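You operate a simulated robot arm through the tools that you are given. There is no shell and no other tool. Be economical: measure what you need, move in short steps, check, and stop when the job is done.

You run a simulated robot arm. Do the job below in one go: nothing can be reset, and whatever is moved stays where it is left.

JOB
Swap the stapler's yellow cartridge for the green one.
Fine: stand the yellow one on the desk close to the black stand meanwhile; the new one fully down in the stapler; the yellow one ends in the free well of the black stand.

The check looks at the end state, three seconds after you hand in, the way a careful person would. Anything else that was tipped, shoved, dropped, spilled or broken makes it a failure.

ROBOT AND FRAMES
A 6-joint arm with a two-finger parallel gripper, fixed in place. Base frame: the origin is at the foot of the arm, x ahead of it, y to its left, z up; the work surface is at about z = 738. Readings come in mm, rad, newtons and seconds.
With the tool pointing down near the work surface it reaches from about 200 to 640 mm from the base axis. Its first joint turns from -1.152 to 1.152 rad. Payload 2.7 kg.
Tool frame: the origin (TCP) lies between the finger pads and is the grasp point; the fingertips stand 23 mm ahead of it; z points along the fingers, y is the line along which they close. Largest opening 94 mm; finger width 38, thickness 10; the body of the gripper, 54 by 96 mm, starts 39 mm behind the TCP.
Orientation is that of the tool frame in the base frame, as [roll, pitch, yaw] about the fixed x, y, z axes, in that order (R = Rz(yaw) Ry(pitch) Rx(roll)). With the fingers straight down and closing along the base's y, the tool's x points along the base's -x, its y along +y and its z along -z.

CONTROLS
- The arm moves only by the tool servo_tool. Its argument "motion" is a list that holds one entry, the list of rows, each a list of 7 numbers: the shift along the tool's x, y, z in units of 500 mm (1.0 is 500 mm), then the turn, a rotation vector about the tool's x, y, z in units of 90 degrees (1.0 is 90 degrees), then the gripper command, from -1 (shut) to 1 (fully open), values between in proportion. In form: [[[dx, dy, dz, rx, ry, rz, jaw], ...]]. A call has 1 to 12 rows; each row is the pose to reach, as a shift and turn from the pose commanded when the call began, along the tool's axes at that moment. A call with a number of a shift or a turn outside -1 to 1 is refused whole. Each row takes 0.2 s and may step no farther than 50 mm and 0.15 rad from the row before; otherwise, or with a gripper value out of range, the whole call is refused. Where a pose cannot be reached the arm comes as near as it can. A force on the tool above 40 N (or 10 N above the force at the start of the call, whichever is more), or a blocked arm, ends the call early, and 0.2 s more pass. Each finger travels about 45 mm/s and halts on what it meets, pressing with about 30 N; the grip force reading is that of the motor and also rises with nothing between the fingers. The clock runs only during rows and for 0.2 s after the last one: add rows that repeat a pose to give the fingers time. It gives the time, the measured TCP pose, the force on the tool (base axes), the opening and the grip force at its end, in the units of the frame above (readings bear some noise).
- Cameras (640 x 400 px; columns grow to the right, rows downward): "scene" is fixed at [79, -425.3, 1397.4]; the picture's right is [0.79, -0.62, 0.00], its down [-0.42, -0.53, -0.74] and it looks along [0.45, 0.58, -0.68] (base axes); focal length 313 px, centre (320, 200). "wrist" rides on the gripper at [86, 16, -74] in the tool frame; the picture's right is [-0.18, 0.98, 0.00], its down [-0.58, -0.11, -0.81] and it looks along [-0.79, -0.15, 0.59] (tool axes); focal length 243 px, centre (320, 200). There is no depth. A picture from a camera that has moved, and an enlarged one, comes with that camera's place and axes in the base frame and with its lens. The place of the scene camera against the robot may be out by one fixed shift of up to 18 mm in any direction.
- capture(camera): a new picture of that camera. It takes no simulated time.
- close_up(camera, box): a new picture of the part [left, top, right, bottom] of that camera's present view, enlarged. It takes no simulated time.
- hand_in(): hands the job in; it is judged then, once.

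Go step by step. Nothing tells you positions but the pictures and the camera data: compare them with the known pose of the tool, close in by small moves and look again before you grip or let go. The budget is 120 turns and 84 pictures, counting those below and the enlarged ones. Unless the task says otherwise, let go and move clear before handing in, and close with one line.

The tools are called after "Call:" as name(argument=value, ...) on one line, values as JSON. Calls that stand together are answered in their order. servo_tool: Moves the arm, as the interface text tells. Its arguments: {"type":"object","properties":{"motion":{"type":"array"}},"required":["motion"]} The other tools are called the same way: capture (camera) takes a picture; close_up (camera, box) takes an enlarged picture of a part of a camera's view; hand_in () hands the job in.

At the start:

```text
time: 0.0
tcp_pos: [358.3, 183.7, 1020.8]
ee_rot: [3.141, 0.0, -3.141]
force: [-0.2, -1.0, -0.6]
opening: 94.0
grasp_force: 0.0
```

scene: 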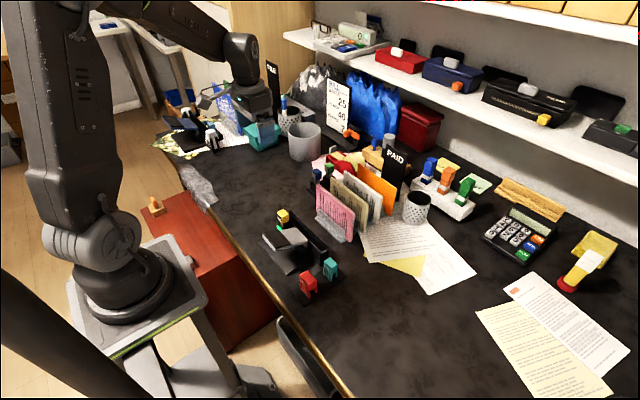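
wrist: 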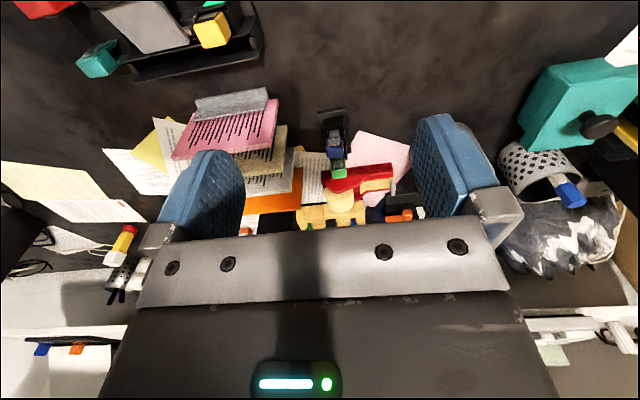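

I see a cluttered desk; the stapler and stand need to be identified. I'll take enlarged views first.

Call:
close_up(camera="scene", box=[240, 190, 360, 310])

Call:
close_up(camera="scene", box=[380, 130, 640, 300])

Call:
close_up(camera="wrist", box=[0, 0, 280, 175])

Call:
close_up(camera="scene", box=[150, 70, 410, 240])

```text
3.33 times, centred on (300, 250) of scene
camera zoom: at [79.0, -425.3, 1397.4], right [0.79, -0.62, 0.0], down [-0.42, -0.53, -0.74], along [0.45, 0.58, -0.68], focal length 1045 px, centre (387, 33)
```

zoom: 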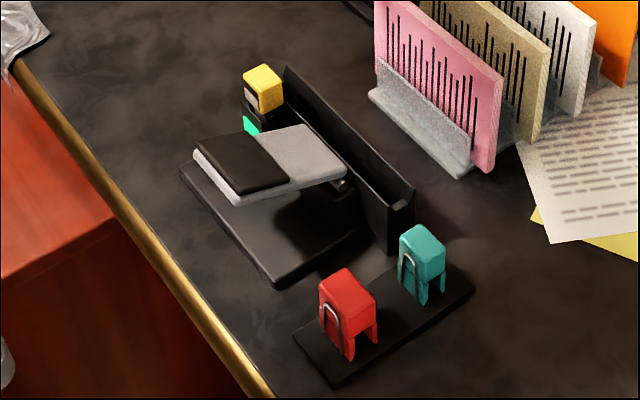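

```text
2.35 times, centred on (510, 215) of scene
camera zoom: at [79.0, -425.3, 1397.4], right [0.79, -0.62, 0.0], down [-0.42, -0.53, -0.74], along [0.45, 0.58, -0.68], focal length 738 px, centre (-127, 165)
```

zoom: 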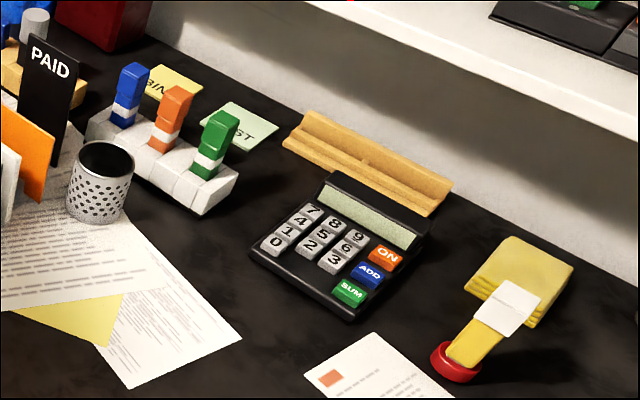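

```text
2.29 times, centred on (140, 88) of wrist
camera zoom: at [271.5, 199.3, 1095.0], right [0.18, 0.98, 0.0], down [0.58, -0.11, 0.81], along [0.79, -0.15, -0.59], focal length 555 px, centre (731, 457)
```

zoom: 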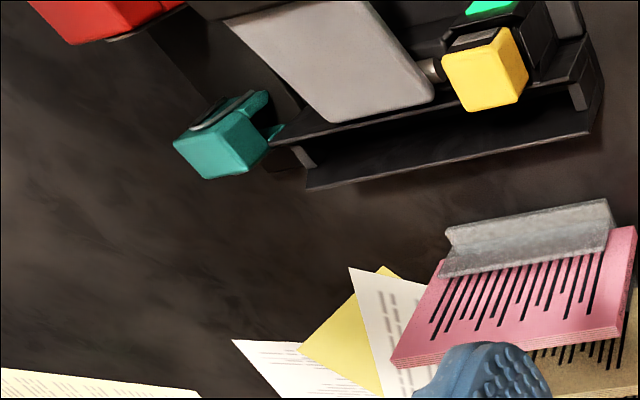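

```text
2.35 times, centred on (280, 155) of scene
camera zoom: at [79.0, -425.3, 1397.4], right [0.79, -0.62, 0.0], down [-0.42, -0.53, -0.74], along [0.45, 0.58, -0.68], focal length 738 px, centre (414, 306)
```

zoom: 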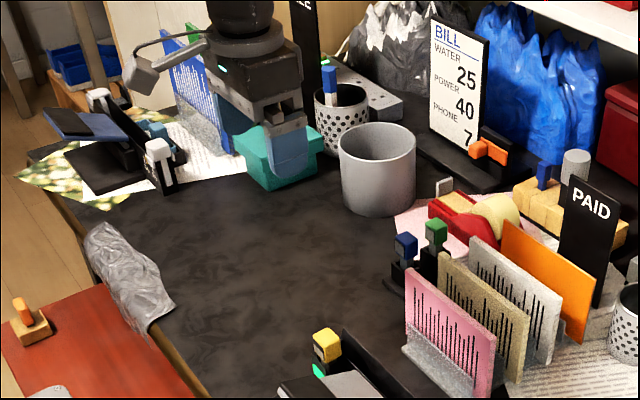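

The stapler seems to be the device near (285,235) with the yellow cartridge; the black stand with blue and green ones is behind the pink sorter. I'll look closer at it.

Call:
close_up(camera="wrist", box=[290, 95, 400, 195])

Call:
close_up(camera="scene", box=[300, 140, 360, 200])

Call:
close_up(camera="scene", box=[150, 90, 240, 160])

```text
4.00 times, centred on (345, 145) of wrist
camera zoom: at [271.5, 199.3, 1095.0], right [0.18, 0.98, 0.0], down [0.58, -0.11, 0.81], along [0.79, -0.15, -0.59], focal length 970 px, centre (220, 420)
```

zoom: 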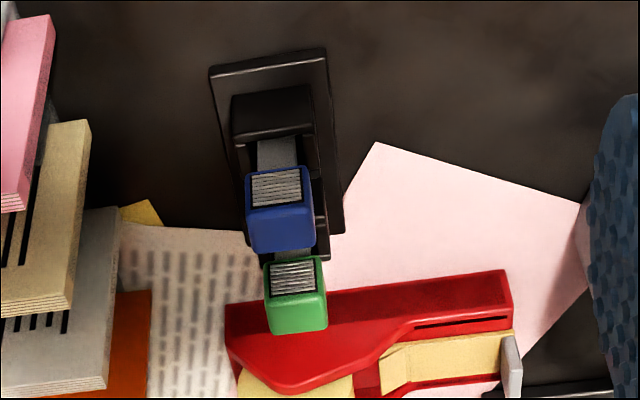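

```text
6.67 times, centred on (330, 170) of scene
camera zoom: at [79.0, -425.3, 1397.4], right [0.79, -0.62, 0.0], down [-0.42, -0.53, -0.74], along [0.45, 0.58, -0.68], focal length 2090 px, centre (253, 400)
```

zoom: 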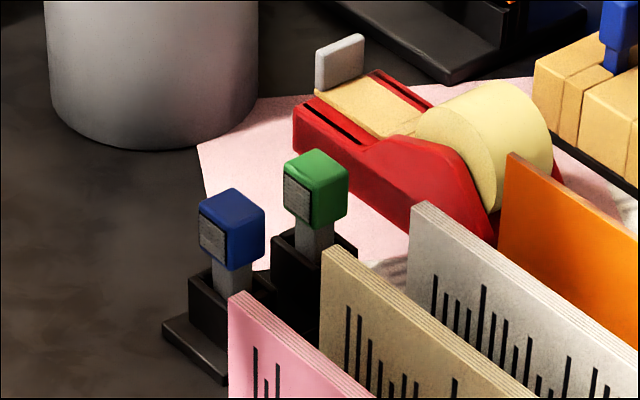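

```text
5.71 times, centred on (195, 125) of scene
camera zoom: at [79.0, -425.3, 1397.4], right [0.79, -0.62, 0.0], down [-0.42, -0.53, -0.74], along [0.45, 0.58, -0.68], focal length 1791 px, centre (1034, 629)
```

zoom: 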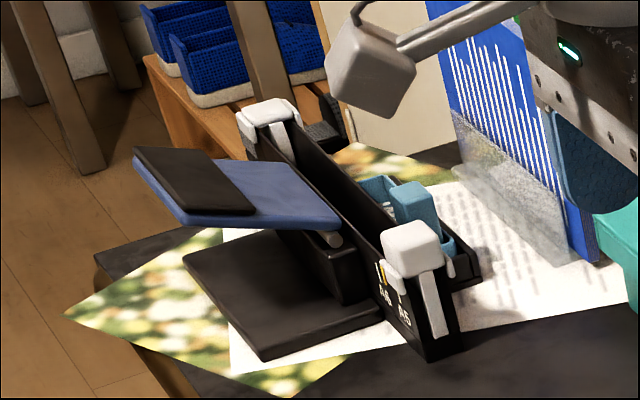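

The black stand appears to be around x≈515–565, y≈175 and the stapler cartridge near (345, 80). I'll move above toward the stand for a better look.

Call:
servo_tool(motion=[[[-0.05, -0.005, 0.04, 0, 0, 0, 1], [-0.1, -0.01, 0.08, 0, 0, 0, 1], [-0.144, -0.016, 0.12, 0, 0, 0, 1], [-0.144, -0.016, 0.12, 0, 0, 0, 1]]])

Call:
capture(camera="wrist")

Call:
close_up(camera="wrist", box=[260, 60, 420, 160])

```text
time: 1.0
tcp_pos: [432.0, 175.3, 961.4]
ee_rot: [3.141, 0.0, 3.141]
force: [-1.1, -0.7, 0.7]
opening: 93.8
grasp_force: 0.1
```

```text
74 pictures are left
camera wrist: at [345.5, 191.0, 1034.6], right [0.18, 0.98, 0.0], down [0.58, -0.11, 0.81], along [0.79, -0.15, -0.59], focal length 243 px, centre (320, 200)
```

wrist: 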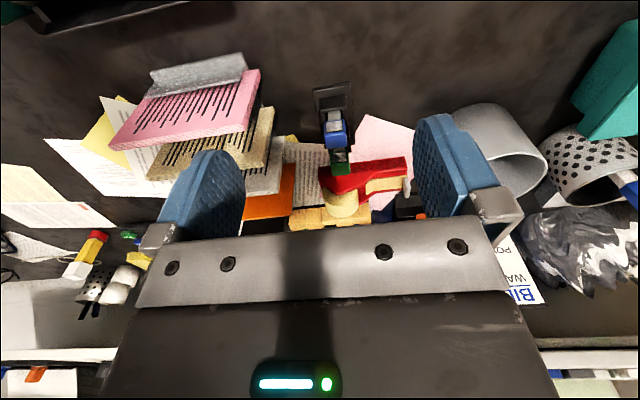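

```text
4.00 times, centred on (340, 110) of wrist
camera zoom: at [345.5, 191.0, 1034.6], right [0.18, 0.98, 0.0], down [0.58, -0.11, 0.81], along [0.79, -0.15, -0.59], focal length 970 px, centre (240, 560)
```

zoom: 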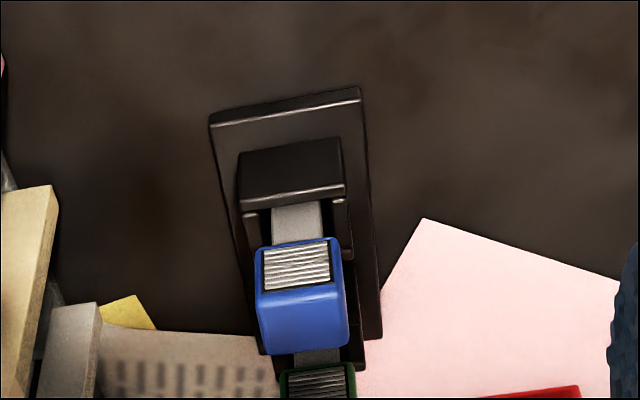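

I'll calibrate the scene camera against the known tool pose.

Call:
capture(camera="scene")

Call:
close_up(camera="scene", box=[230, 70, 360, 170])

```text
72 pictures are left
```

scene: 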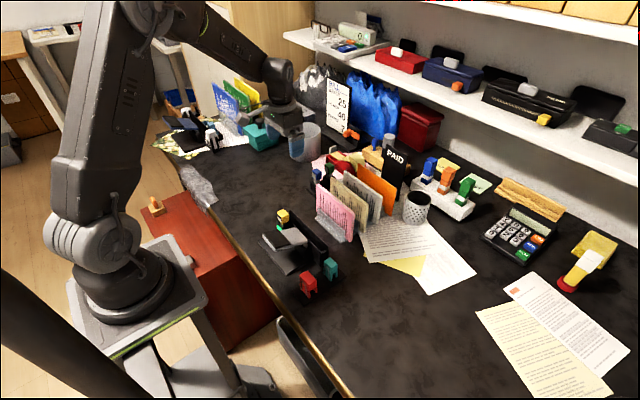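

```text
4.00 times, centred on (295, 120) of scene
camera zoom: at [79.0, -425.3, 1397.4], right [0.79, -0.62, 0.0], down [-0.42, -0.53, -0.74], along [0.45, 0.58, -0.68], focal length 1254 px, centre (420, 520)
```

zoom: 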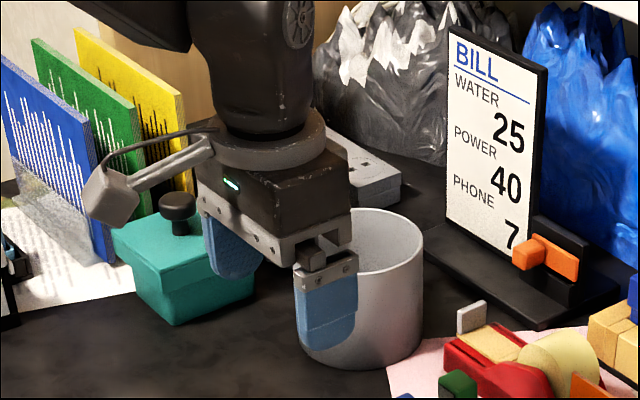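

Call:
close_up(camera="scene", box=[280, 125, 328, 165])

```text
10.00 times, centred on (304, 145) of scene
camera zoom: at [79.0, -425.3, 1397.4], right [0.79, -0.62, 0.0], down [-0.42, -0.53, -0.74], along [0.45, 0.58, -0.68], focal length 3134 px, centre (480, 750)
```

zoom: 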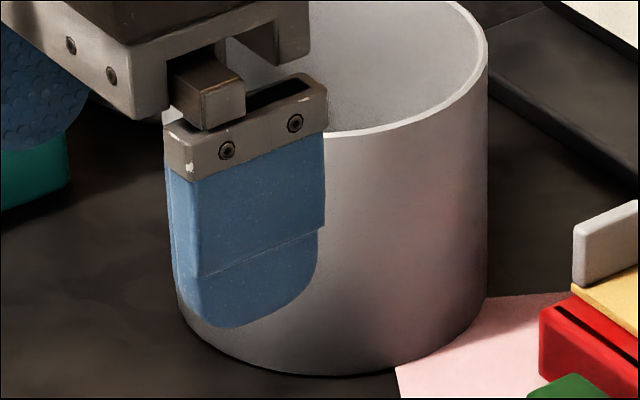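

Calibration suggests a small scene-camera offset (~9 mm); the yellow cap is around (344, 77, 815). I'll move close to the stapler and look.

Call:
servo_tool(motion=[[[0.06, -0.036, 0.0, 0, 0, 0, 1], [0.12, -0.072, 0.03, 0, 0, 0, 1], [0.18, -0.108, 0.08, 0, 0, 0, 1], [0.24, -0.144, 0.12, 0, 0, 0, 1], [0.304, -0.18, 0.162, 0, 0, 0, 1], [0.304, -0.18, 0.162, 0, 0, 0, 1]]])

Call:
capture(camera="wrist")

Call:
close_up(camera="wrist", box=[220, 100, 420, 225])

```text
time: 2.4
tcp_pos: [279.3, 84.8, 877.6]
ee_rot: [3.141, -0.002, -3.141]
force: [0.2, -0.2, 0.1]
opening: 93.8
grasp_force: 0.1
```

```text
69 pictures are left
camera wrist: at [191.9, 100.3, 952.5], right [0.18, 0.98, 0.0], down [0.58, -0.11, 0.81], along [0.79, -0.15, -0.59], focal length 243 px, centre (320, 200)
```

wrist: 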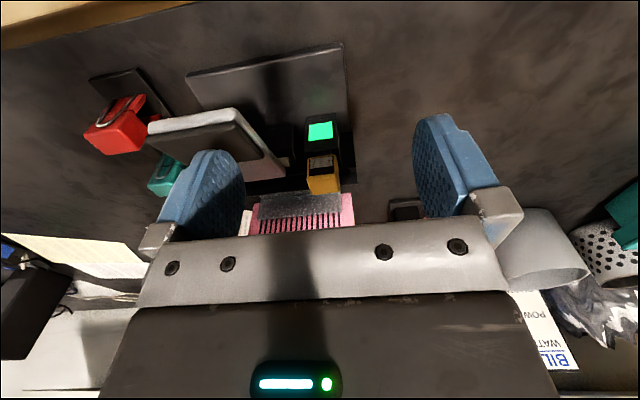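

```text
3.20 times, centred on (320, 162) of wrist
camera zoom: at [191.9, 100.3, 952.5], right [0.18, 0.98, 0.0], down [0.58, -0.11, 0.81], along [0.79, -0.15, -0.59], focal length 776 px, centre (320, 320)
```

zoom: 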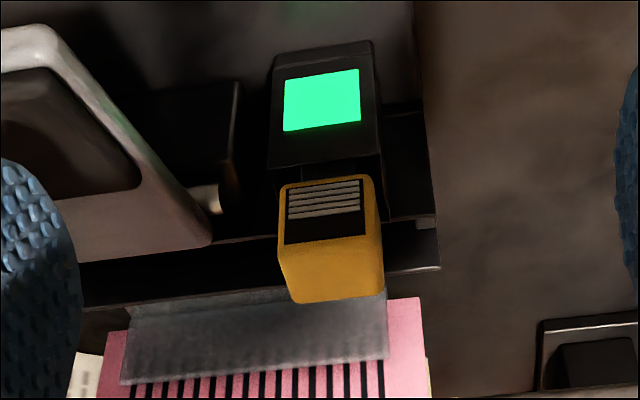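

The yellow head measures ≈22 mm cube, centre (344, 74.5), top z≈823; the lever's near corner is at (353, 37, 798). I'll go above it with jaws at ~40 mm and look.

Call:
servo_tool(motion=[[[-0.065, -0.0103, 0.008, 0, 0, 0, -0.16], [-0.13, -0.0206, 0.0152, 0, 0, 0, -0.16], [-0.13, -0.0206, 0.0152, 0, 0, 0, -0.16], [-0.13, -0.0206, 0.0152, 0, 0, 0, -0.16]]])

Call:
capture(camera="wrist")

Call:
close_up(camera="scene", box=[255, 180, 335, 240])

```text
time: 3.4
tcp_pos: [344.5, 75.1, 870.3]
ee_rot: [-3.141, 0.0, 3.14]
force: [-0.1, -0.1, 0.8]
opening: 39.6
grasp_force: 0.0
```

```text
67 pictures are left
camera wrist: at [257.5, 91.6, 945.1], right [0.18, 0.98, 0.0], down [0.58, -0.11, 0.81], along [0.79, -0.15, -0.59], focal length 243 px, centre (320, 200)
```

wrist: 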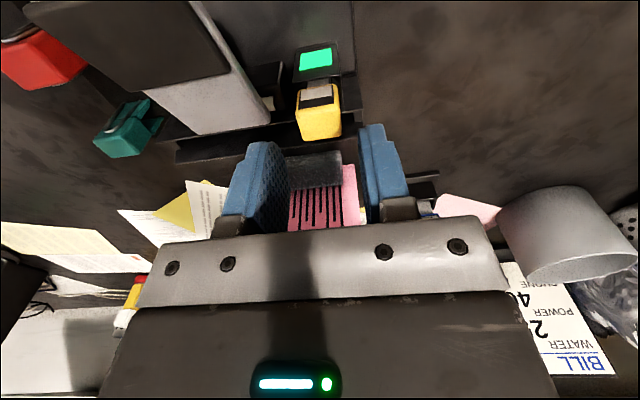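

```text
6.67 times, centred on (295, 210) of scene
camera zoom: at [79.0, -425.3, 1397.4], right [0.79, -0.62, 0.0], down [-0.42, -0.53, -0.74], along [0.45, 0.58, -0.68], focal length 2090 px, centre (487, 133)
```

zoom: 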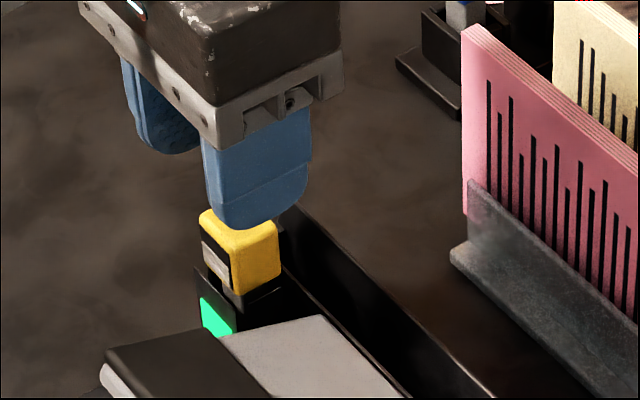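

Call:
close_up(camera="wrist", box=[240, 60, 400, 160])

```text
4.00 times, centred on (320, 110) of wrist
camera zoom: at [257.5, 91.6, 945.1], right [0.18, 0.98, 0.0], down [0.58, -0.11, 0.81], along [0.79, -0.15, -0.59], focal length 970 px, centre (320, 560)
```

zoom: 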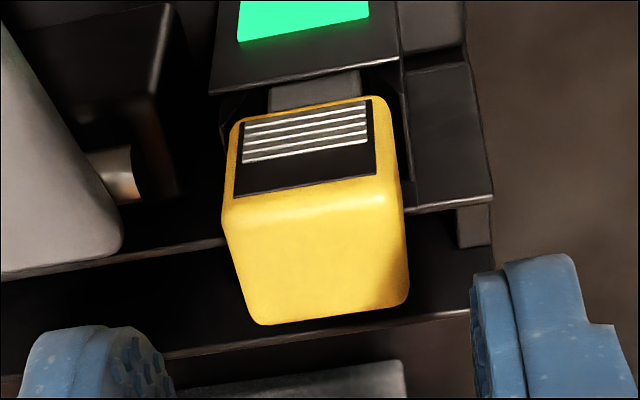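

Head centre refined to ≈(345.8, 75.8). Descending so fingertips reach just above the head's lower edge.

Call:
servo_tool(motion=[[[-0.0026, 0.0014, 0.03, 0, 0, 0, -0.16], [-0.0026, 0.0014, 0.06, 0, 0, 0, -0.16], [-0.0026, 0.0014, 0.0866, 0, 0, 0, -0.16], [-0.0026, 0.0014, 0.0866, 0, 0, 0, -0.16]]])

Call:
capture(camera="wrist")

Call:
close_up(camera="scene", box=[255, 180, 335, 240])

```text
time: 4.4
tcp_pos: [344.8, 77.8, 828.3]
ee_rot: [3.141, 0.002, 3.141]
force: [0.5, -0.7, 0.7]
opening: 39.3
grasp_force: 0.1
```

```text
64 pictures are left
camera wrist: at [257.7, 92.3, 902.7], right [0.18, 0.98, 0.0], down [0.58, -0.11, 0.81], along [0.79, -0.15, -0.59], focal length 243 px, centre (320, 200)
```

wrist: 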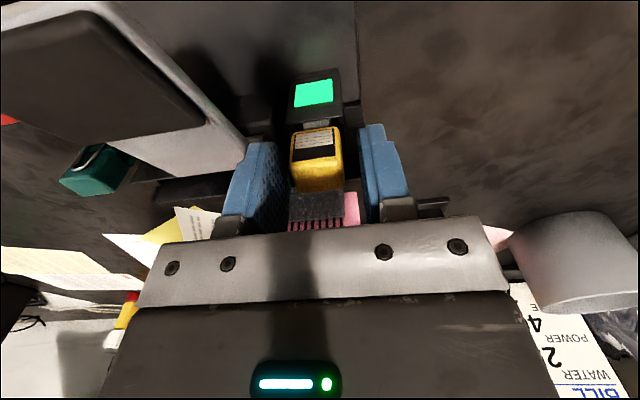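

```text
6.67 times, centred on (295, 210) of scene
camera zoom: at [79.0, -425.3, 1397.4], right [0.79, -0.62, 0.0], down [-0.42, -0.53, -0.74], along [0.45, 0.58, -0.68], focal length 2090 px, centre (487, 133)
```

zoom: 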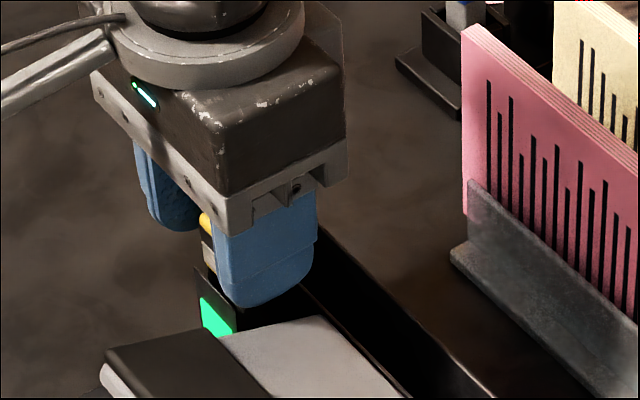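

Head is centred between the fingers. Closing.

Call:
servo_tool(motion=[[[0, 0, 0, 0, 0, 0, -0.4], [0, 0, 0, 0, 0, 0, -0.6], [0, 0, 0, 0, 0, 0, -1], [0, 0, 0, 0, 0, 0, -1], [0, 0, 0, 0, 0, 0, -1]]])

Call:
close_up(camera="wrist", box=[240, 80, 400, 180])

```text
time: 5.6
tcp_pos: [344.0, 75.8, 829.0]
ee_rot: [-3.141, -0.001, 3.14]
force: [1.1, 0.8, 0.4]
opening: 25.3
grasp_force: 29.6
```

```text
4.00 times, centred on (320, 130) of wrist
camera zoom: at [257.6, 92.3, 902.9], right [0.18, 0.98, 0.0], down [0.58, -0.11, 0.81], along [0.79, -0.15, -0.59], focal length 970 px, centre (320, 480)
```

zoom: 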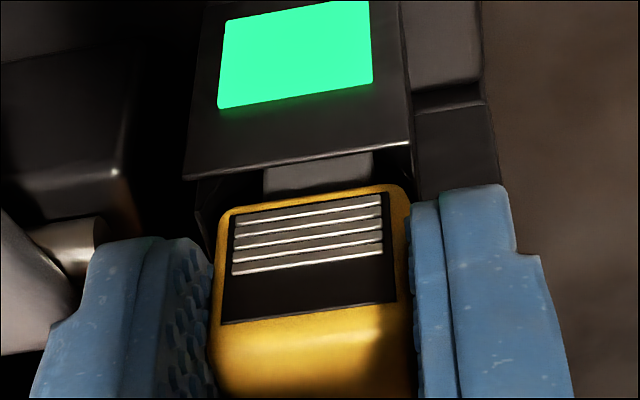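

Gripped (25 mm). Lifting straight up.

Call:
servo_tool(motion=[[[0, 0, -0.02, 0, 0, 0, -1], [0, 0, -0.06, 0, 0, 0, -1], [0, 0, -0.1, 0, 0, 0, -1], [0, 0, -0.15, 0, 0, 0, -1], [0, 0, -0.2, 0, 0, 0, -1], [0, 0, -0.24, 0, 0, 0, -1], [0, 0, -0.24, 0, 0, 0, -1]]])

Call:
capture(camera="scene")

Call:
close_up(camera="scene", box=[240, 110, 340, 190])

Call:
close_up(camera="wrist", box=[220, 20, 420, 180])

```text
time: 7.2
tcp_pos: [344.4, 76.9, 949.3]
ee_rot: [3.14, -0.001, 3.14]
force: [-0.8, -0.4, -0.9]
opening: 25.2
grasp_force: 29.8
```

```text
61 pictures are left
```

scene: 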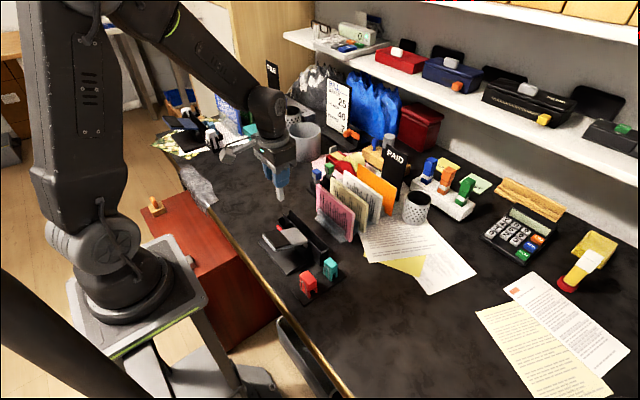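

```text
5.00 times, centred on (290, 150) of scene
camera zoom: at [79.0, -425.3, 1397.4], right [0.79, -0.62, 0.0], down [-0.42, -0.53, -0.74], along [0.45, 0.58, -0.68], focal length 1567 px, centre (470, 450)
```

zoom: 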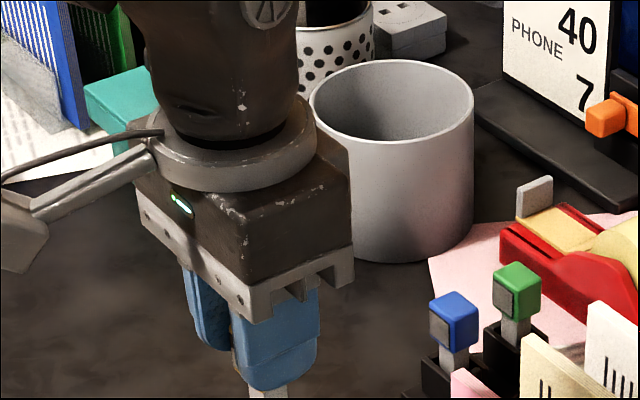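

```text
2.50 times, centred on (320, 100) of wrist
camera zoom: at [257.4, 91.5, 1024.3], right [0.18, 0.98, 0.0], down [0.58, -0.11, 0.81], along [0.79, -0.15, -0.59], focal length 606 px, centre (320, 450)
```

zoom: 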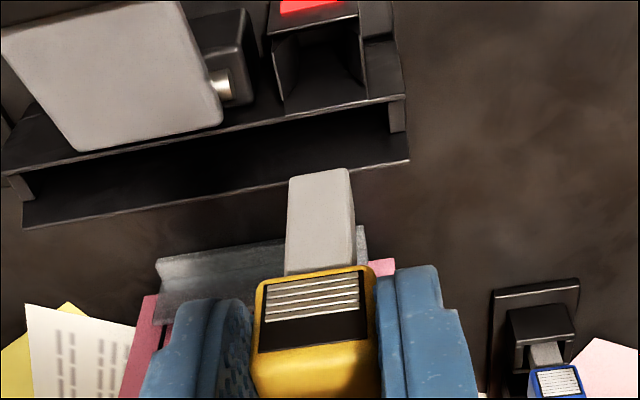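

The cartridge is out and the LED turned red. I'll measure the shaft length.

Call:
close_up(camera="scene", box=[250, 165, 310, 215])

Call:
close_up(camera="scene", box=[255, 200, 335, 260])

```text
8.00 times, centred on (280, 190) of scene
camera zoom: at [79.0, -425.3, 1397.4], right [0.79, -0.62, 0.0], down [-0.42, -0.53, -0.74], along [0.45, 0.58, -0.68], focal length 2507 px, centre (640, 280)
```

zoom: 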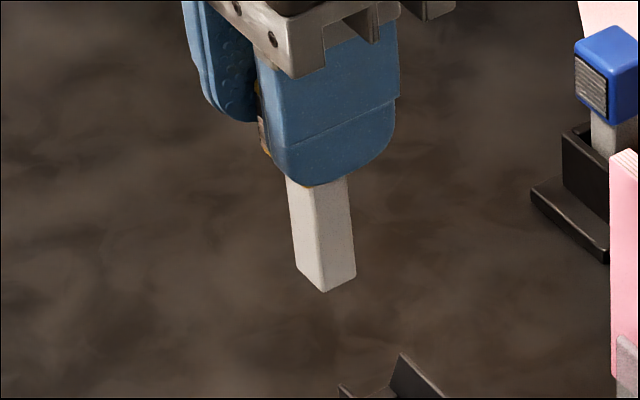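

```text
6.67 times, centred on (295, 230) of scene
camera zoom: at [79.0, -425.3, 1397.4], right [0.79, -0.62, 0.0], down [-0.42, -0.53, -0.74], along [0.45, 0.58, -0.68], focal length 2090 px, centre (487, 0)
```

zoom: 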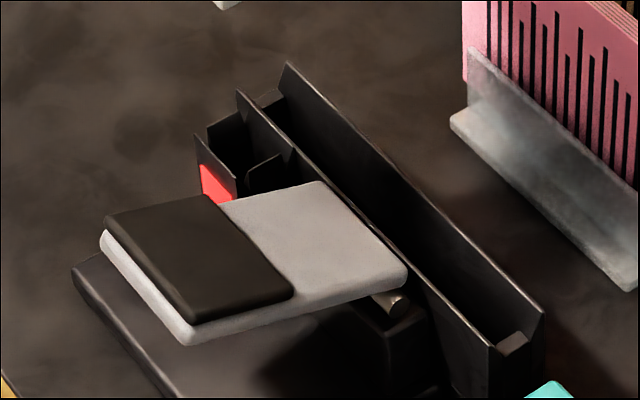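

The shaft extends ≈68 mm below TCP. I'll carry it to the bare desk near the stand, about (462, 178), and descend partway.

Call:
servo_tool(motion=[[[-0.05, 0.043, 0, 0, 0, 0, -1], [-0.11, 0.096, 0, 0, 0, 0, -1], [-0.17, 0.148, 0, 0, 0, 0, -1], [-0.2348, 0.2038, 0, 0, 0, 0, -1], [-0.2348, 0.2038, 0.08, 0, 0, 0, -1], [-0.2348, 0.2038, 0.16, 0, 0, 0, -1], [-0.2348, 0.2038, 0.238, 0, 0, 0, -1], [-0.2348, 0.2038, 0.238, 0, 0, 0, -1]]])

Call:
close_up(camera="scene", box=[260, 150, 360, 220])

Call:
capture(camera="wrist")

```text
time: 9.0
tcp_pos: [459.4, 175.7, 830.0]
ee_rot: [-3.141, 0.0, 3.142]
force: [-0.1, 0.5, -0.1]
opening: 25.2
grasp_force: 30.1
```

```text
5.71 times, centred on (310, 185) of scene
camera zoom: at [79.0, -425.3, 1397.4], right [0.79, -0.62, 0.0], down [-0.42, -0.53, -0.74], along [0.45, 0.58, -0.68], focal length 1791 px, centre (377, 286)
```

zoom: 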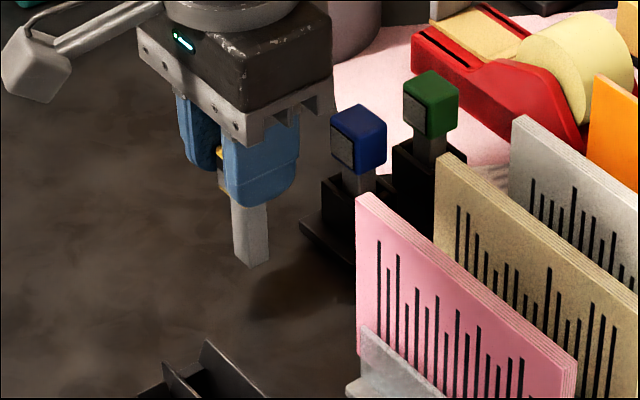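

```text
55 pictures are left
camera wrist: at [372.7, 192.2, 903.8], right [0.18, 0.98, 0.0], down [0.58, -0.11, 0.81], along [0.79, -0.15, -0.59], focal length 243 px, centre (320, 200)
```

wrist: 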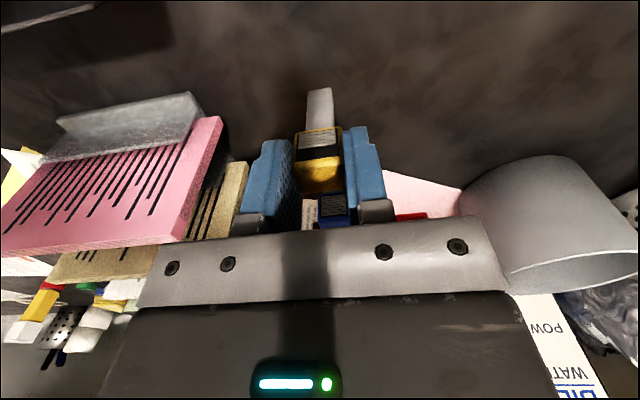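

Hovering over bare desk with gap. Lowering gently towards contact.

Call:
servo_tool(motion=[[[0, 0, 0.02, 0, 0, 0, -1], [0, 0, 0.036, 0, 0, 0, -1], [0, 0, 0.04, 0, 0, 0, -1], [0, 0, 0.04, 0, 0, 0, -1]]])

Call:
close_up(camera="scene", box=[276, 175, 316, 207])

```text
time: 10.0
tcp_pos: [461.7, 176.9, 809.6]
ee_rot: [-3.14, -0.001, 3.14]
force: [-0.5, -0.8, -0.5]
opening: 25.2
grasp_force: 29.6
```

```text
12.50 times, centred on (296, 191) of scene
camera zoom: at [79.0, -425.3, 1397.4], right [0.79, -0.62, 0.0], down [-0.42, -0.53, -0.74], along [0.45, 0.58, -0.68], focal length 3918 px, centre (620, 312)
```

zoom: 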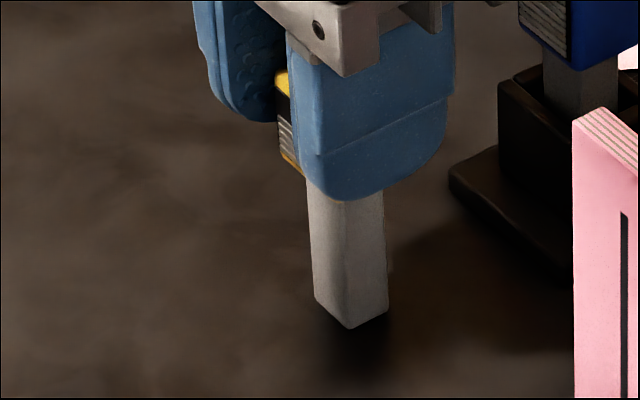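

Call:
servo_tool(motion=[[[0, 0, 0.003, 0, 0, 0, -1], [0, 0, 0.006, 0, 0, 0, -1], [0, 0, 0.006, 0, 0, 0, -1]]])

Call:
close_up(camera="scene", box=[276, 175, 316, 207])

```text
time: 10.8
tcp_pos: [462.5, 177.7, 808.0]
ee_rot: [3.141, 0.004, 3.139]
force: [-5.0, -0.6, 22.2]
opening: 25.3
grasp_force: 30.5
```

```text
12.50 times, centred on (296, 191) of scene
camera zoom: at [78.5, -425.5, 1397.4], right [0.79, -0.62, 0.0], down [-0.42, -0.53, -0.74], along [0.45, 0.58, -0.68], focal length 3918 px, centre (620, 312)
```

zoom: 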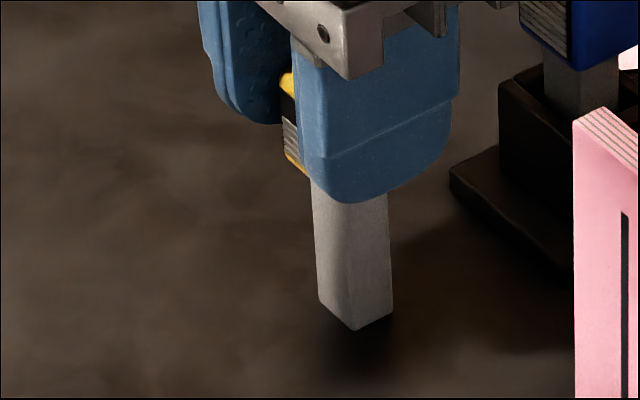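

Contact at ~22 N; easing up about 1.3 mm to relieve and then checking the force.

Call:
servo_tool(motion=[[[0, 0, -0.0028, 0, 0, 0, -1], [0, 0, -0.0028, 0, 0, 0, -1]]])

```text
time: 11.4
tcp_pos: [461.4, 178.6, 808.4]
ee_rot: [-3.141, 0.002, 3.141]
force: [2.5, 0.9, 7.9]
opening: 25.2
grasp_force: 30.1
```

Light contact (8 N). Opening the fingers gently.

Call:
servo_tool(motion=[[[0, 0, -0.0006, 0, 0, 0, -1], [0, 0, -0.0006, 0, 0, 0, -0.4], [0, 0, -0.0006, 0, 0, 0, -0.3], [0, 0, -0.0006, 0, 0, 0, -0.16], [0, 0, -0.0006, 0, 0, 0, -0.16], [0, 0, -0.0006, 0, 0, 0, -0.16]]])

Call:
close_up(camera="wrist", box=[240, 60, 400, 160])

```text
time: 12.8
tcp_pos: [461.0, 177.5, 809.4]
ee_rot: [3.141, 0.0, -3.141]
force: [-0.5, -0.1, 0.2]
opening: 39.3
grasp_force: 0.0
```

```text
4.00 times, centred on (320, 110) of wrist
camera zoom: at [375.0, 193.4, 883.1], right [0.18, 0.98, 0.0], down [0.58, -0.11, 0.81], along [0.79, -0.15, -0.59], focal length 970 px, centre (320, 560)
```

zoom: 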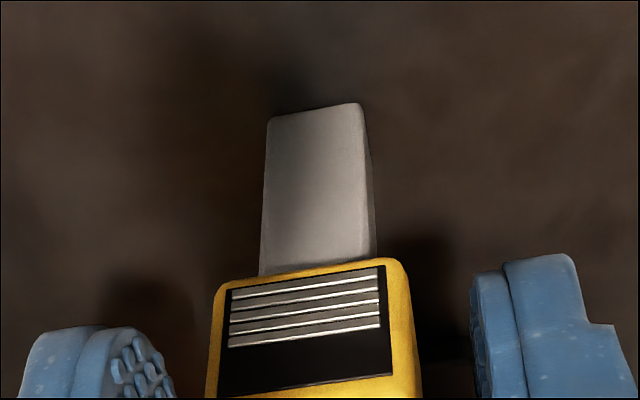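

Yellow stands on its own. Rising straight up and looking at the stand.

Call:
servo_tool(motion=[[[0, 0, -0.02, 0, 0, 0, -0.16], [0, 0, -0.06, 0, 0, 0, -0.16], [0, 0, -0.14, 0, 0, 0, -0.16], [0, 0, -0.2, 0, 0, 0, -0.16], [-0.06, 0, -0.2, 0, 0, 0, -0.16], [-0.06, 0, -0.2, 0, 0, 0, -0.16]]])

Call:
capture(camera="wrist")

Call:
close_up(camera="wrist", box=[240, 60, 400, 180])

Call:
close_up(camera="scene", box=[280, 150, 350, 206])

```text
time: 14.2
tcp_pos: [491.9, 176.8, 908.5]
ee_rot: [-3.141, 0.0, -3.141]
force: [-0.4, 0.7, 0.1]
opening: 39.5
grasp_force: 0.0
```

```text
51 pictures are left
camera wrist: at [405.7, 192.8, 982.4], right [0.18, 0.98, 0.0], down [0.58, -0.11, 0.81], along [0.79, -0.15, -0.59], focal length 243 px, centre (320, 200)
```

wrist: 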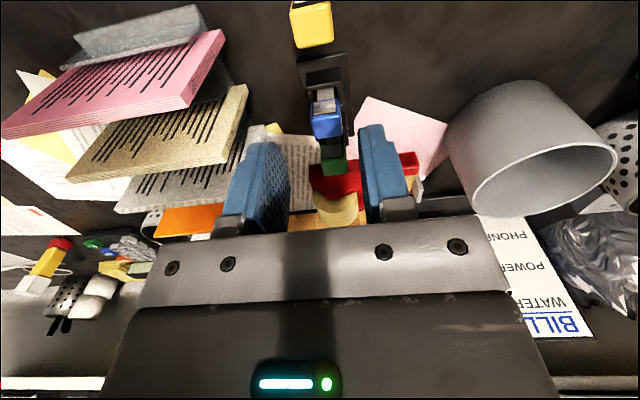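

```text
3.33 times, centred on (320, 120) of wrist
camera zoom: at [405.7, 192.8, 982.4], right [0.18, 0.98, 0.0], down [0.58, -0.11, 0.81], along [0.79, -0.15, -0.59], focal length 809 px, centre (320, 467)
```

zoom: 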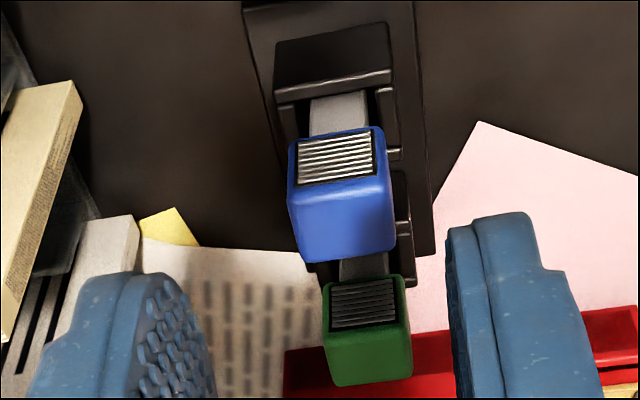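

```text
7.14 times, centred on (315, 178) of scene
camera zoom: at [79.0, -425.3, 1397.4], right [0.79, -0.62, 0.0], down [-0.42, -0.53, -0.74], along [0.45, 0.58, -0.68], focal length 2239 px, centre (356, 357)
```

zoom: 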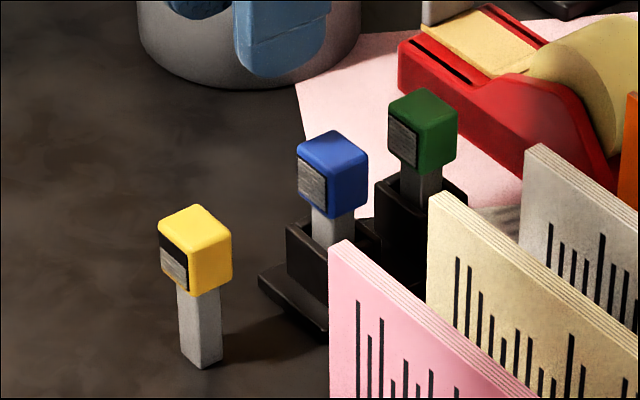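

Blue and green heads are at about x≈530 / 580, y≈177, tops near z≈815. Moving above the green one to compare its wrist-camera appearance with the yellow's pre-grip view.

Call:
servo_tool(motion=[[[-0.06, -0.001, 0.0, 0, 0, 0, -0.16], [-0.12, -0.002, 0.0, 0, 0, 0, -0.16], [-0.176, -0.002, 0.03, 0, 0, 0, -0.16], [-0.176, -0.002, 0.0772, 0, 0, 0, -0.16], [-0.176, -0.002, 0.0772, 0, 0, 0, -0.16]]])

Call:
close_up(camera="wrist", box=[240, 60, 400, 160])

Call:
close_up(camera="scene", box=[290, 140, 370, 206])

```text
time: 15.4
tcp_pos: [579.0, 176.2, 871.1]
ee_rot: [3.141, 0.0, 3.142]
force: [-0.7, 0.5, -0.2]
opening: 39.4
grasp_force: 0.0
```

```text
4.00 times, centred on (320, 110) of wrist
camera zoom: at [493.0, 192.1, 945.7], right [0.18, 0.98, 0.0], down [0.58, -0.11, 0.81], along [0.79, -0.15, -0.59], focal length 970 px, centre (320, 560)
```

zoom: 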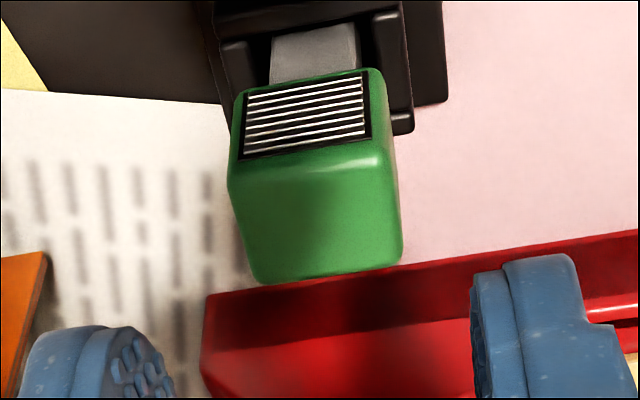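

```text
6.06 times, centred on (330, 173) of scene
camera zoom: at [79.0, -425.3, 1397.4], right [0.79, -0.62, 0.0], down [-0.42, -0.53, -0.74], along [0.45, 0.58, -0.68], focal length 1900 px, centre (259, 364)
```

zoom: 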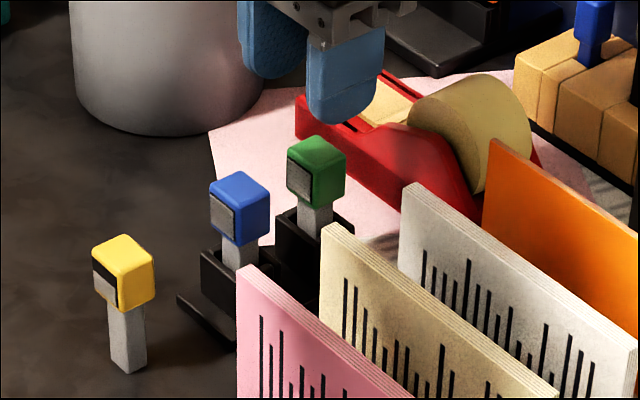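

Comparing with yellow's view, the green sits ≈12 mm lower and ~2 mm farther; its grip pose should be about (583.3, 177, 814.5). Descending part way and checking.

Call:
servo_tool(motion=[[[-0.0066, 0, 0.03, 0, 0, 0, -0.16], [-0.0066, 0, 0.06, 0, 0, 0, -0.16], [-0.0066, 0, 0.08, 0, 0, 0, -0.16], [-0.0066, 0, 0.08, 0, 0, 0, -0.16]]])

Call:
close_up(camera="wrist", box=[240, 80, 400, 180])

Call:
close_up(camera="scene", box=[290, 130, 370, 196])

```text
time: 16.4
tcp_pos: [584.3, 177.0, 830.6]
ee_rot: [-3.14, 0.0, 3.14]
force: [0.3, 1.0, 0.2]
opening: 39.4
grasp_force: 0.0
```

```text
4.00 times, centred on (320, 130) of wrist
camera zoom: at [496.8, 192.6, 904.9], right [0.18, 0.98, 0.0], down [0.58, -0.11, 0.81], along [0.79, -0.15, -0.59], focal length 970 px, centre (320, 480)
```

zoom: 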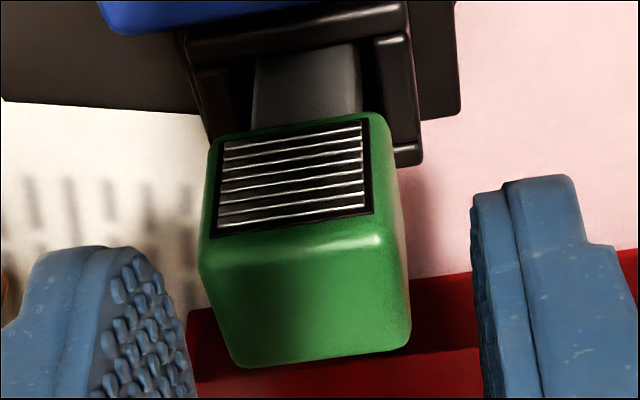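

```text
6.06 times, centred on (330, 163) of scene
camera zoom: at [79.0, -425.3, 1397.4], right [0.79, -0.62, 0.0], down [-0.42, -0.53, -0.74], along [0.45, 0.58, -0.68], focal length 1900 px, centre (259, 424)
```

zoom: 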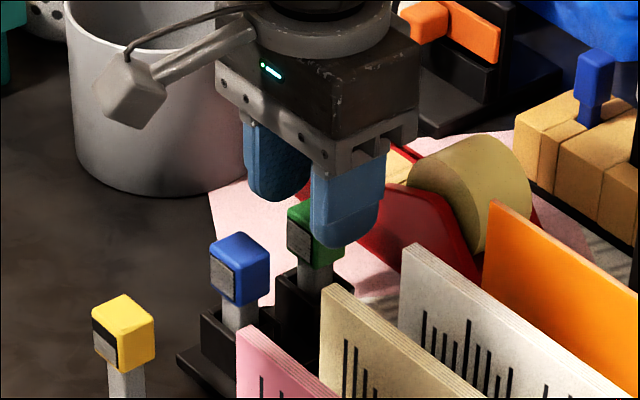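

Call:
servo_tool(motion=[[[0.0026, -0.0024, 0.014, 0, 0, 0, -0.16], [0.0026, -0.0024, 0.028, 0, 0, 0, -0.16], [0.0026, -0.0024, 0.028, 0, 0, 0, -0.16]]])

Call:
close_up(camera="wrist", box=[240, 80, 400, 180])

```text
time: 17.2
tcp_pos: [581.9, 175.7, 816.7]
ee_rot: [-3.141, 0.0, 3.141]
force: [0.3, 0.4, 0.4]
opening: 39.5
grasp_force: 0.1
```

```text
4.00 times, centred on (320, 130) of wrist
camera zoom: at [494.9, 190.7, 890.3], right [0.18, 0.98, 0.0], down [0.58, -0.11, 0.81], along [0.79, -0.15, -0.59], focal length 970 px, centre (320, 480)
```

zoom: 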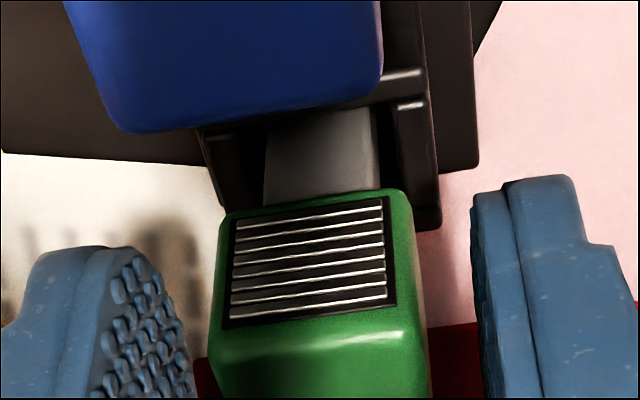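

Green's panel now matches yellow's gripped appearance almost exactly. Closing.

Call:
servo_tool(motion=[[[0, 0, 0, 0, 0, 0, -0.4], [0, 0, 0, 0, 0, 0, -0.6], [0, 0, 0, 0, 0, 0, -1], [0, 0, 0, 0, 0, 0, -1], [0, 0, 0, 0, 0, 0, -1]]])

Call:
close_up(camera="wrist", box=[240, 80, 400, 180])

```text
time: 18.4
tcp_pos: [581.6, 175.7, 815.9]
ee_rot: [-3.141, 0.001, 3.139]
force: [0.1, -0.5, 0.0]
opening: 25.1
grasp_force: 30.3
```

```text
4.00 times, centred on (320, 130) of wrist
camera zoom: at [494.9, 190.8, 890.5], right [0.18, 0.98, 0.0], down [0.58, -0.11, 0.81], along [0.79, -0.15, -0.59], focal length 970 px, centre (320, 480)
```

zoom: 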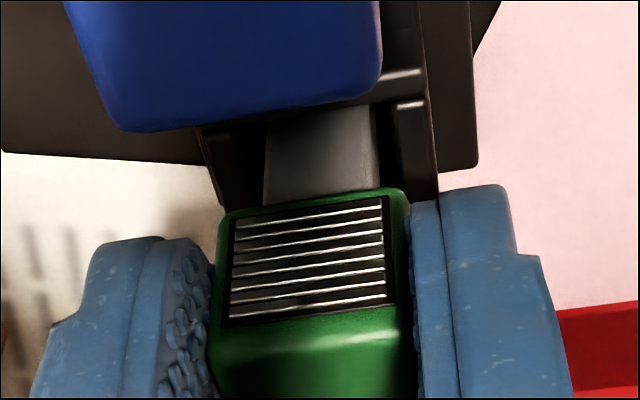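

Gripped. Lifting straight up.

Call:
servo_tool(motion=[[[0, 0, -0.02, 0, 0, 0, -1], [0, 0, -0.06, 0, 0, 0, -1], [0, 0, -0.1, 0, 0, 0, -1], [0, 0, -0.15, 0, 0, 0, -1], [0, 0, -0.2, 0, 0, 0, -1], [0, 0, -0.266, 0, 0, 0, -1], [0, 0, -0.266, 0, 0, 0, -1]]])

Call:
capture(camera="scene")

Call:
close_up(camera="wrist", box=[220, 20, 420, 180])

```text
time: 20.0
tcp_pos: [582.3, 173.8, 949.7]
ee_rot: [3.141, 0.001, 3.141]
force: [-0.1, 0.0, 0.3]
opening: 24.9
grasp_force: 29.9
```

```text
42 pictures are left
```

scene: 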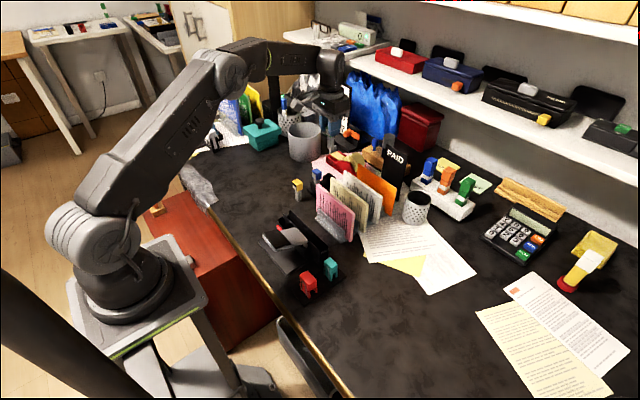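

```text
2.50 times, centred on (320, 100) of wrist
camera zoom: at [495.9, 189.6, 1024.0], right [0.18, 0.98, 0.0], down [0.58, -0.11, 0.81], along [0.79, -0.15, -0.59], focal length 606 px, centre (320, 450)
```

zoom: 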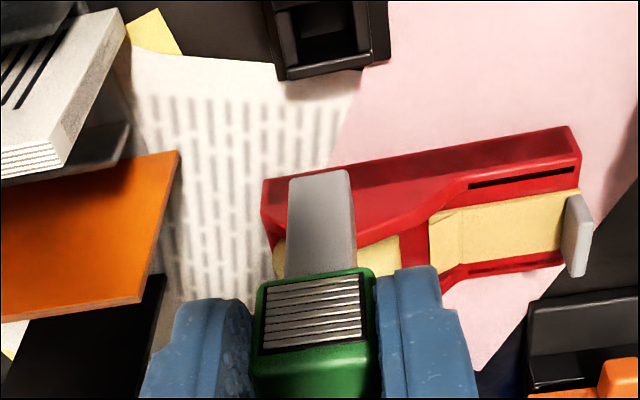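

Green's pose in the grip equals what the yellow had. Carrying it over the stapler at height.

Call:
servo_tool(motion=[[[0.06, -0.025, 0, 0, 0, 0, -1], [0.14, -0.059, 0, 0, 0, 0, -1], [0.22, -0.0925, 0, 0, 0, 0, -1], [0.3, -0.126, 0, 0, 0, 0, -1], [0.38, -0.1597, 0, 0, 0, 0, -1], [0.44, -0.1848, 0, 0, 0, 0, -1], [0.4748, -0.1994, 0, 0, 0, 0, -1], [0.4748, -0.1994, 0, 0, 0, 0, -1], [0.4748, -0.1994, 0, 0, 0, 0, -1]]])

Call:
close_up(camera="wrist", box=[220, 20, 420, 180])

```text
time: 22.0
tcp_pos: [347.0, 78.3, 946.0]
ee_rot: [3.141, 0.001, 3.141]
force: [-0.4, -0.2, -0.6]
opening: 25.4
grasp_force: 29.8
```

```text
2.50 times, centred on (320, 100) of wrist
camera zoom: at [259.4, 94.0, 1021.0], right [0.18, 0.98, 0.0], down [0.58, -0.11, 0.81], along [0.79, -0.15, -0.59], focal length 606 px, centre (320, 450)
```

zoom: 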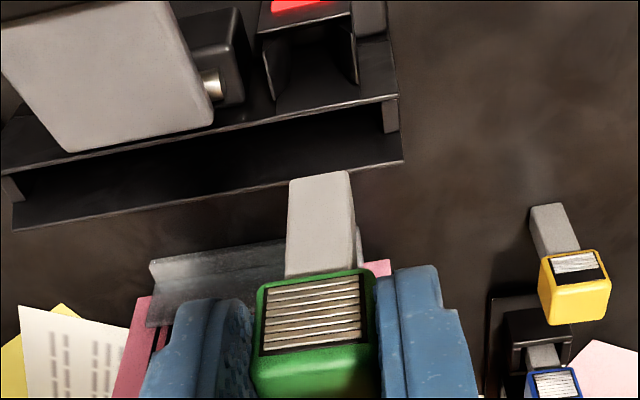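

The stapler appears shifted by ~2 mm versus the earlier view; I'll re-read the pose after settling.

Call:
servo_tool(motion=[[[0, 0, 0, 0, 0, 0, -1], [0, 0, 0, 0, 0, 0, -1]]])

Call:
close_up(camera="wrist", box=[220, 20, 420, 180])

```text
time: 22.6
tcp_pos: [346.6, 79.3, 946.8]
ee_rot: [3.141, 0.0, -3.141]
force: [0.3, 0.1, -0.4]
opening: 25.2
grasp_force: 30.5
```

```text
2.50 times, centred on (320, 100) of wrist
camera zoom: at [259.5, 94.1, 1020.9], right [0.18, 0.98, 0.0], down [0.58, -0.11, 0.81], along [0.79, -0.15, -0.59], focal length 606 px, centre (320, 450)
```

zoom: 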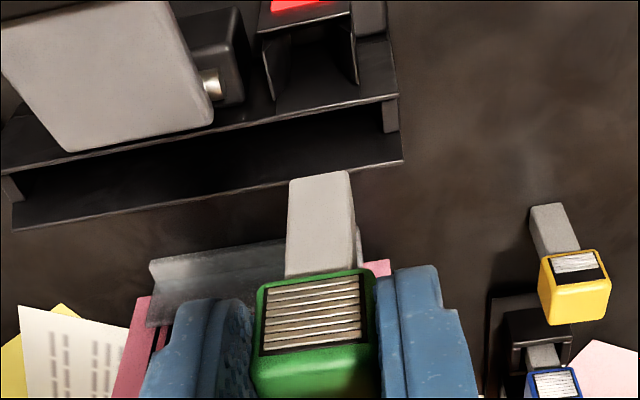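

Camera pose confirms real offset of about (+2, +2.5, −3.4). Correcting x and y.

Call:
servo_tool(motion=[[[0.004, -0.0048, 0, 0, 0, 0, -1], [0.004, -0.0048, 0, 0, 0, 0, -1], [0.004, -0.0048, 0, 0, 0, 0, -1]]])

Call:
close_up(camera="wrist", box=[220, 20, 420, 180])

```text
time: 23.4
tcp_pos: [344.3, 75.2, 946.6]
ee_rot: [-3.14, -0.001, -3.14]
force: [-0.2, 0.2, -0.8]
opening: 25.1
grasp_force: 30.2
```

```text
2.50 times, centred on (320, 100) of wrist
camera zoom: at [257.3, 90.9, 1021.6], right [0.18, 0.98, 0.0], down [0.58, -0.11, 0.81], along [0.79, -0.15, -0.59], focal length 606 px, centre (320, 450)
```

zoom: 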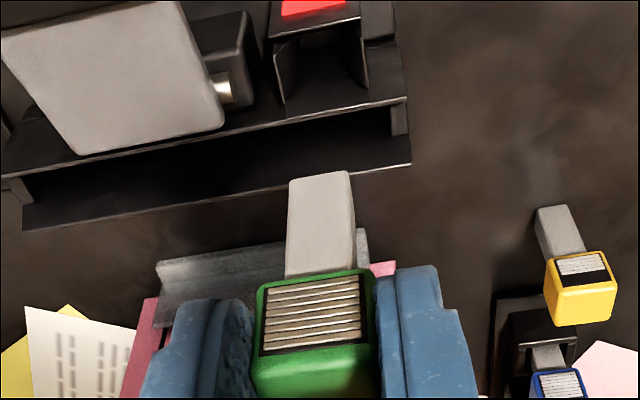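

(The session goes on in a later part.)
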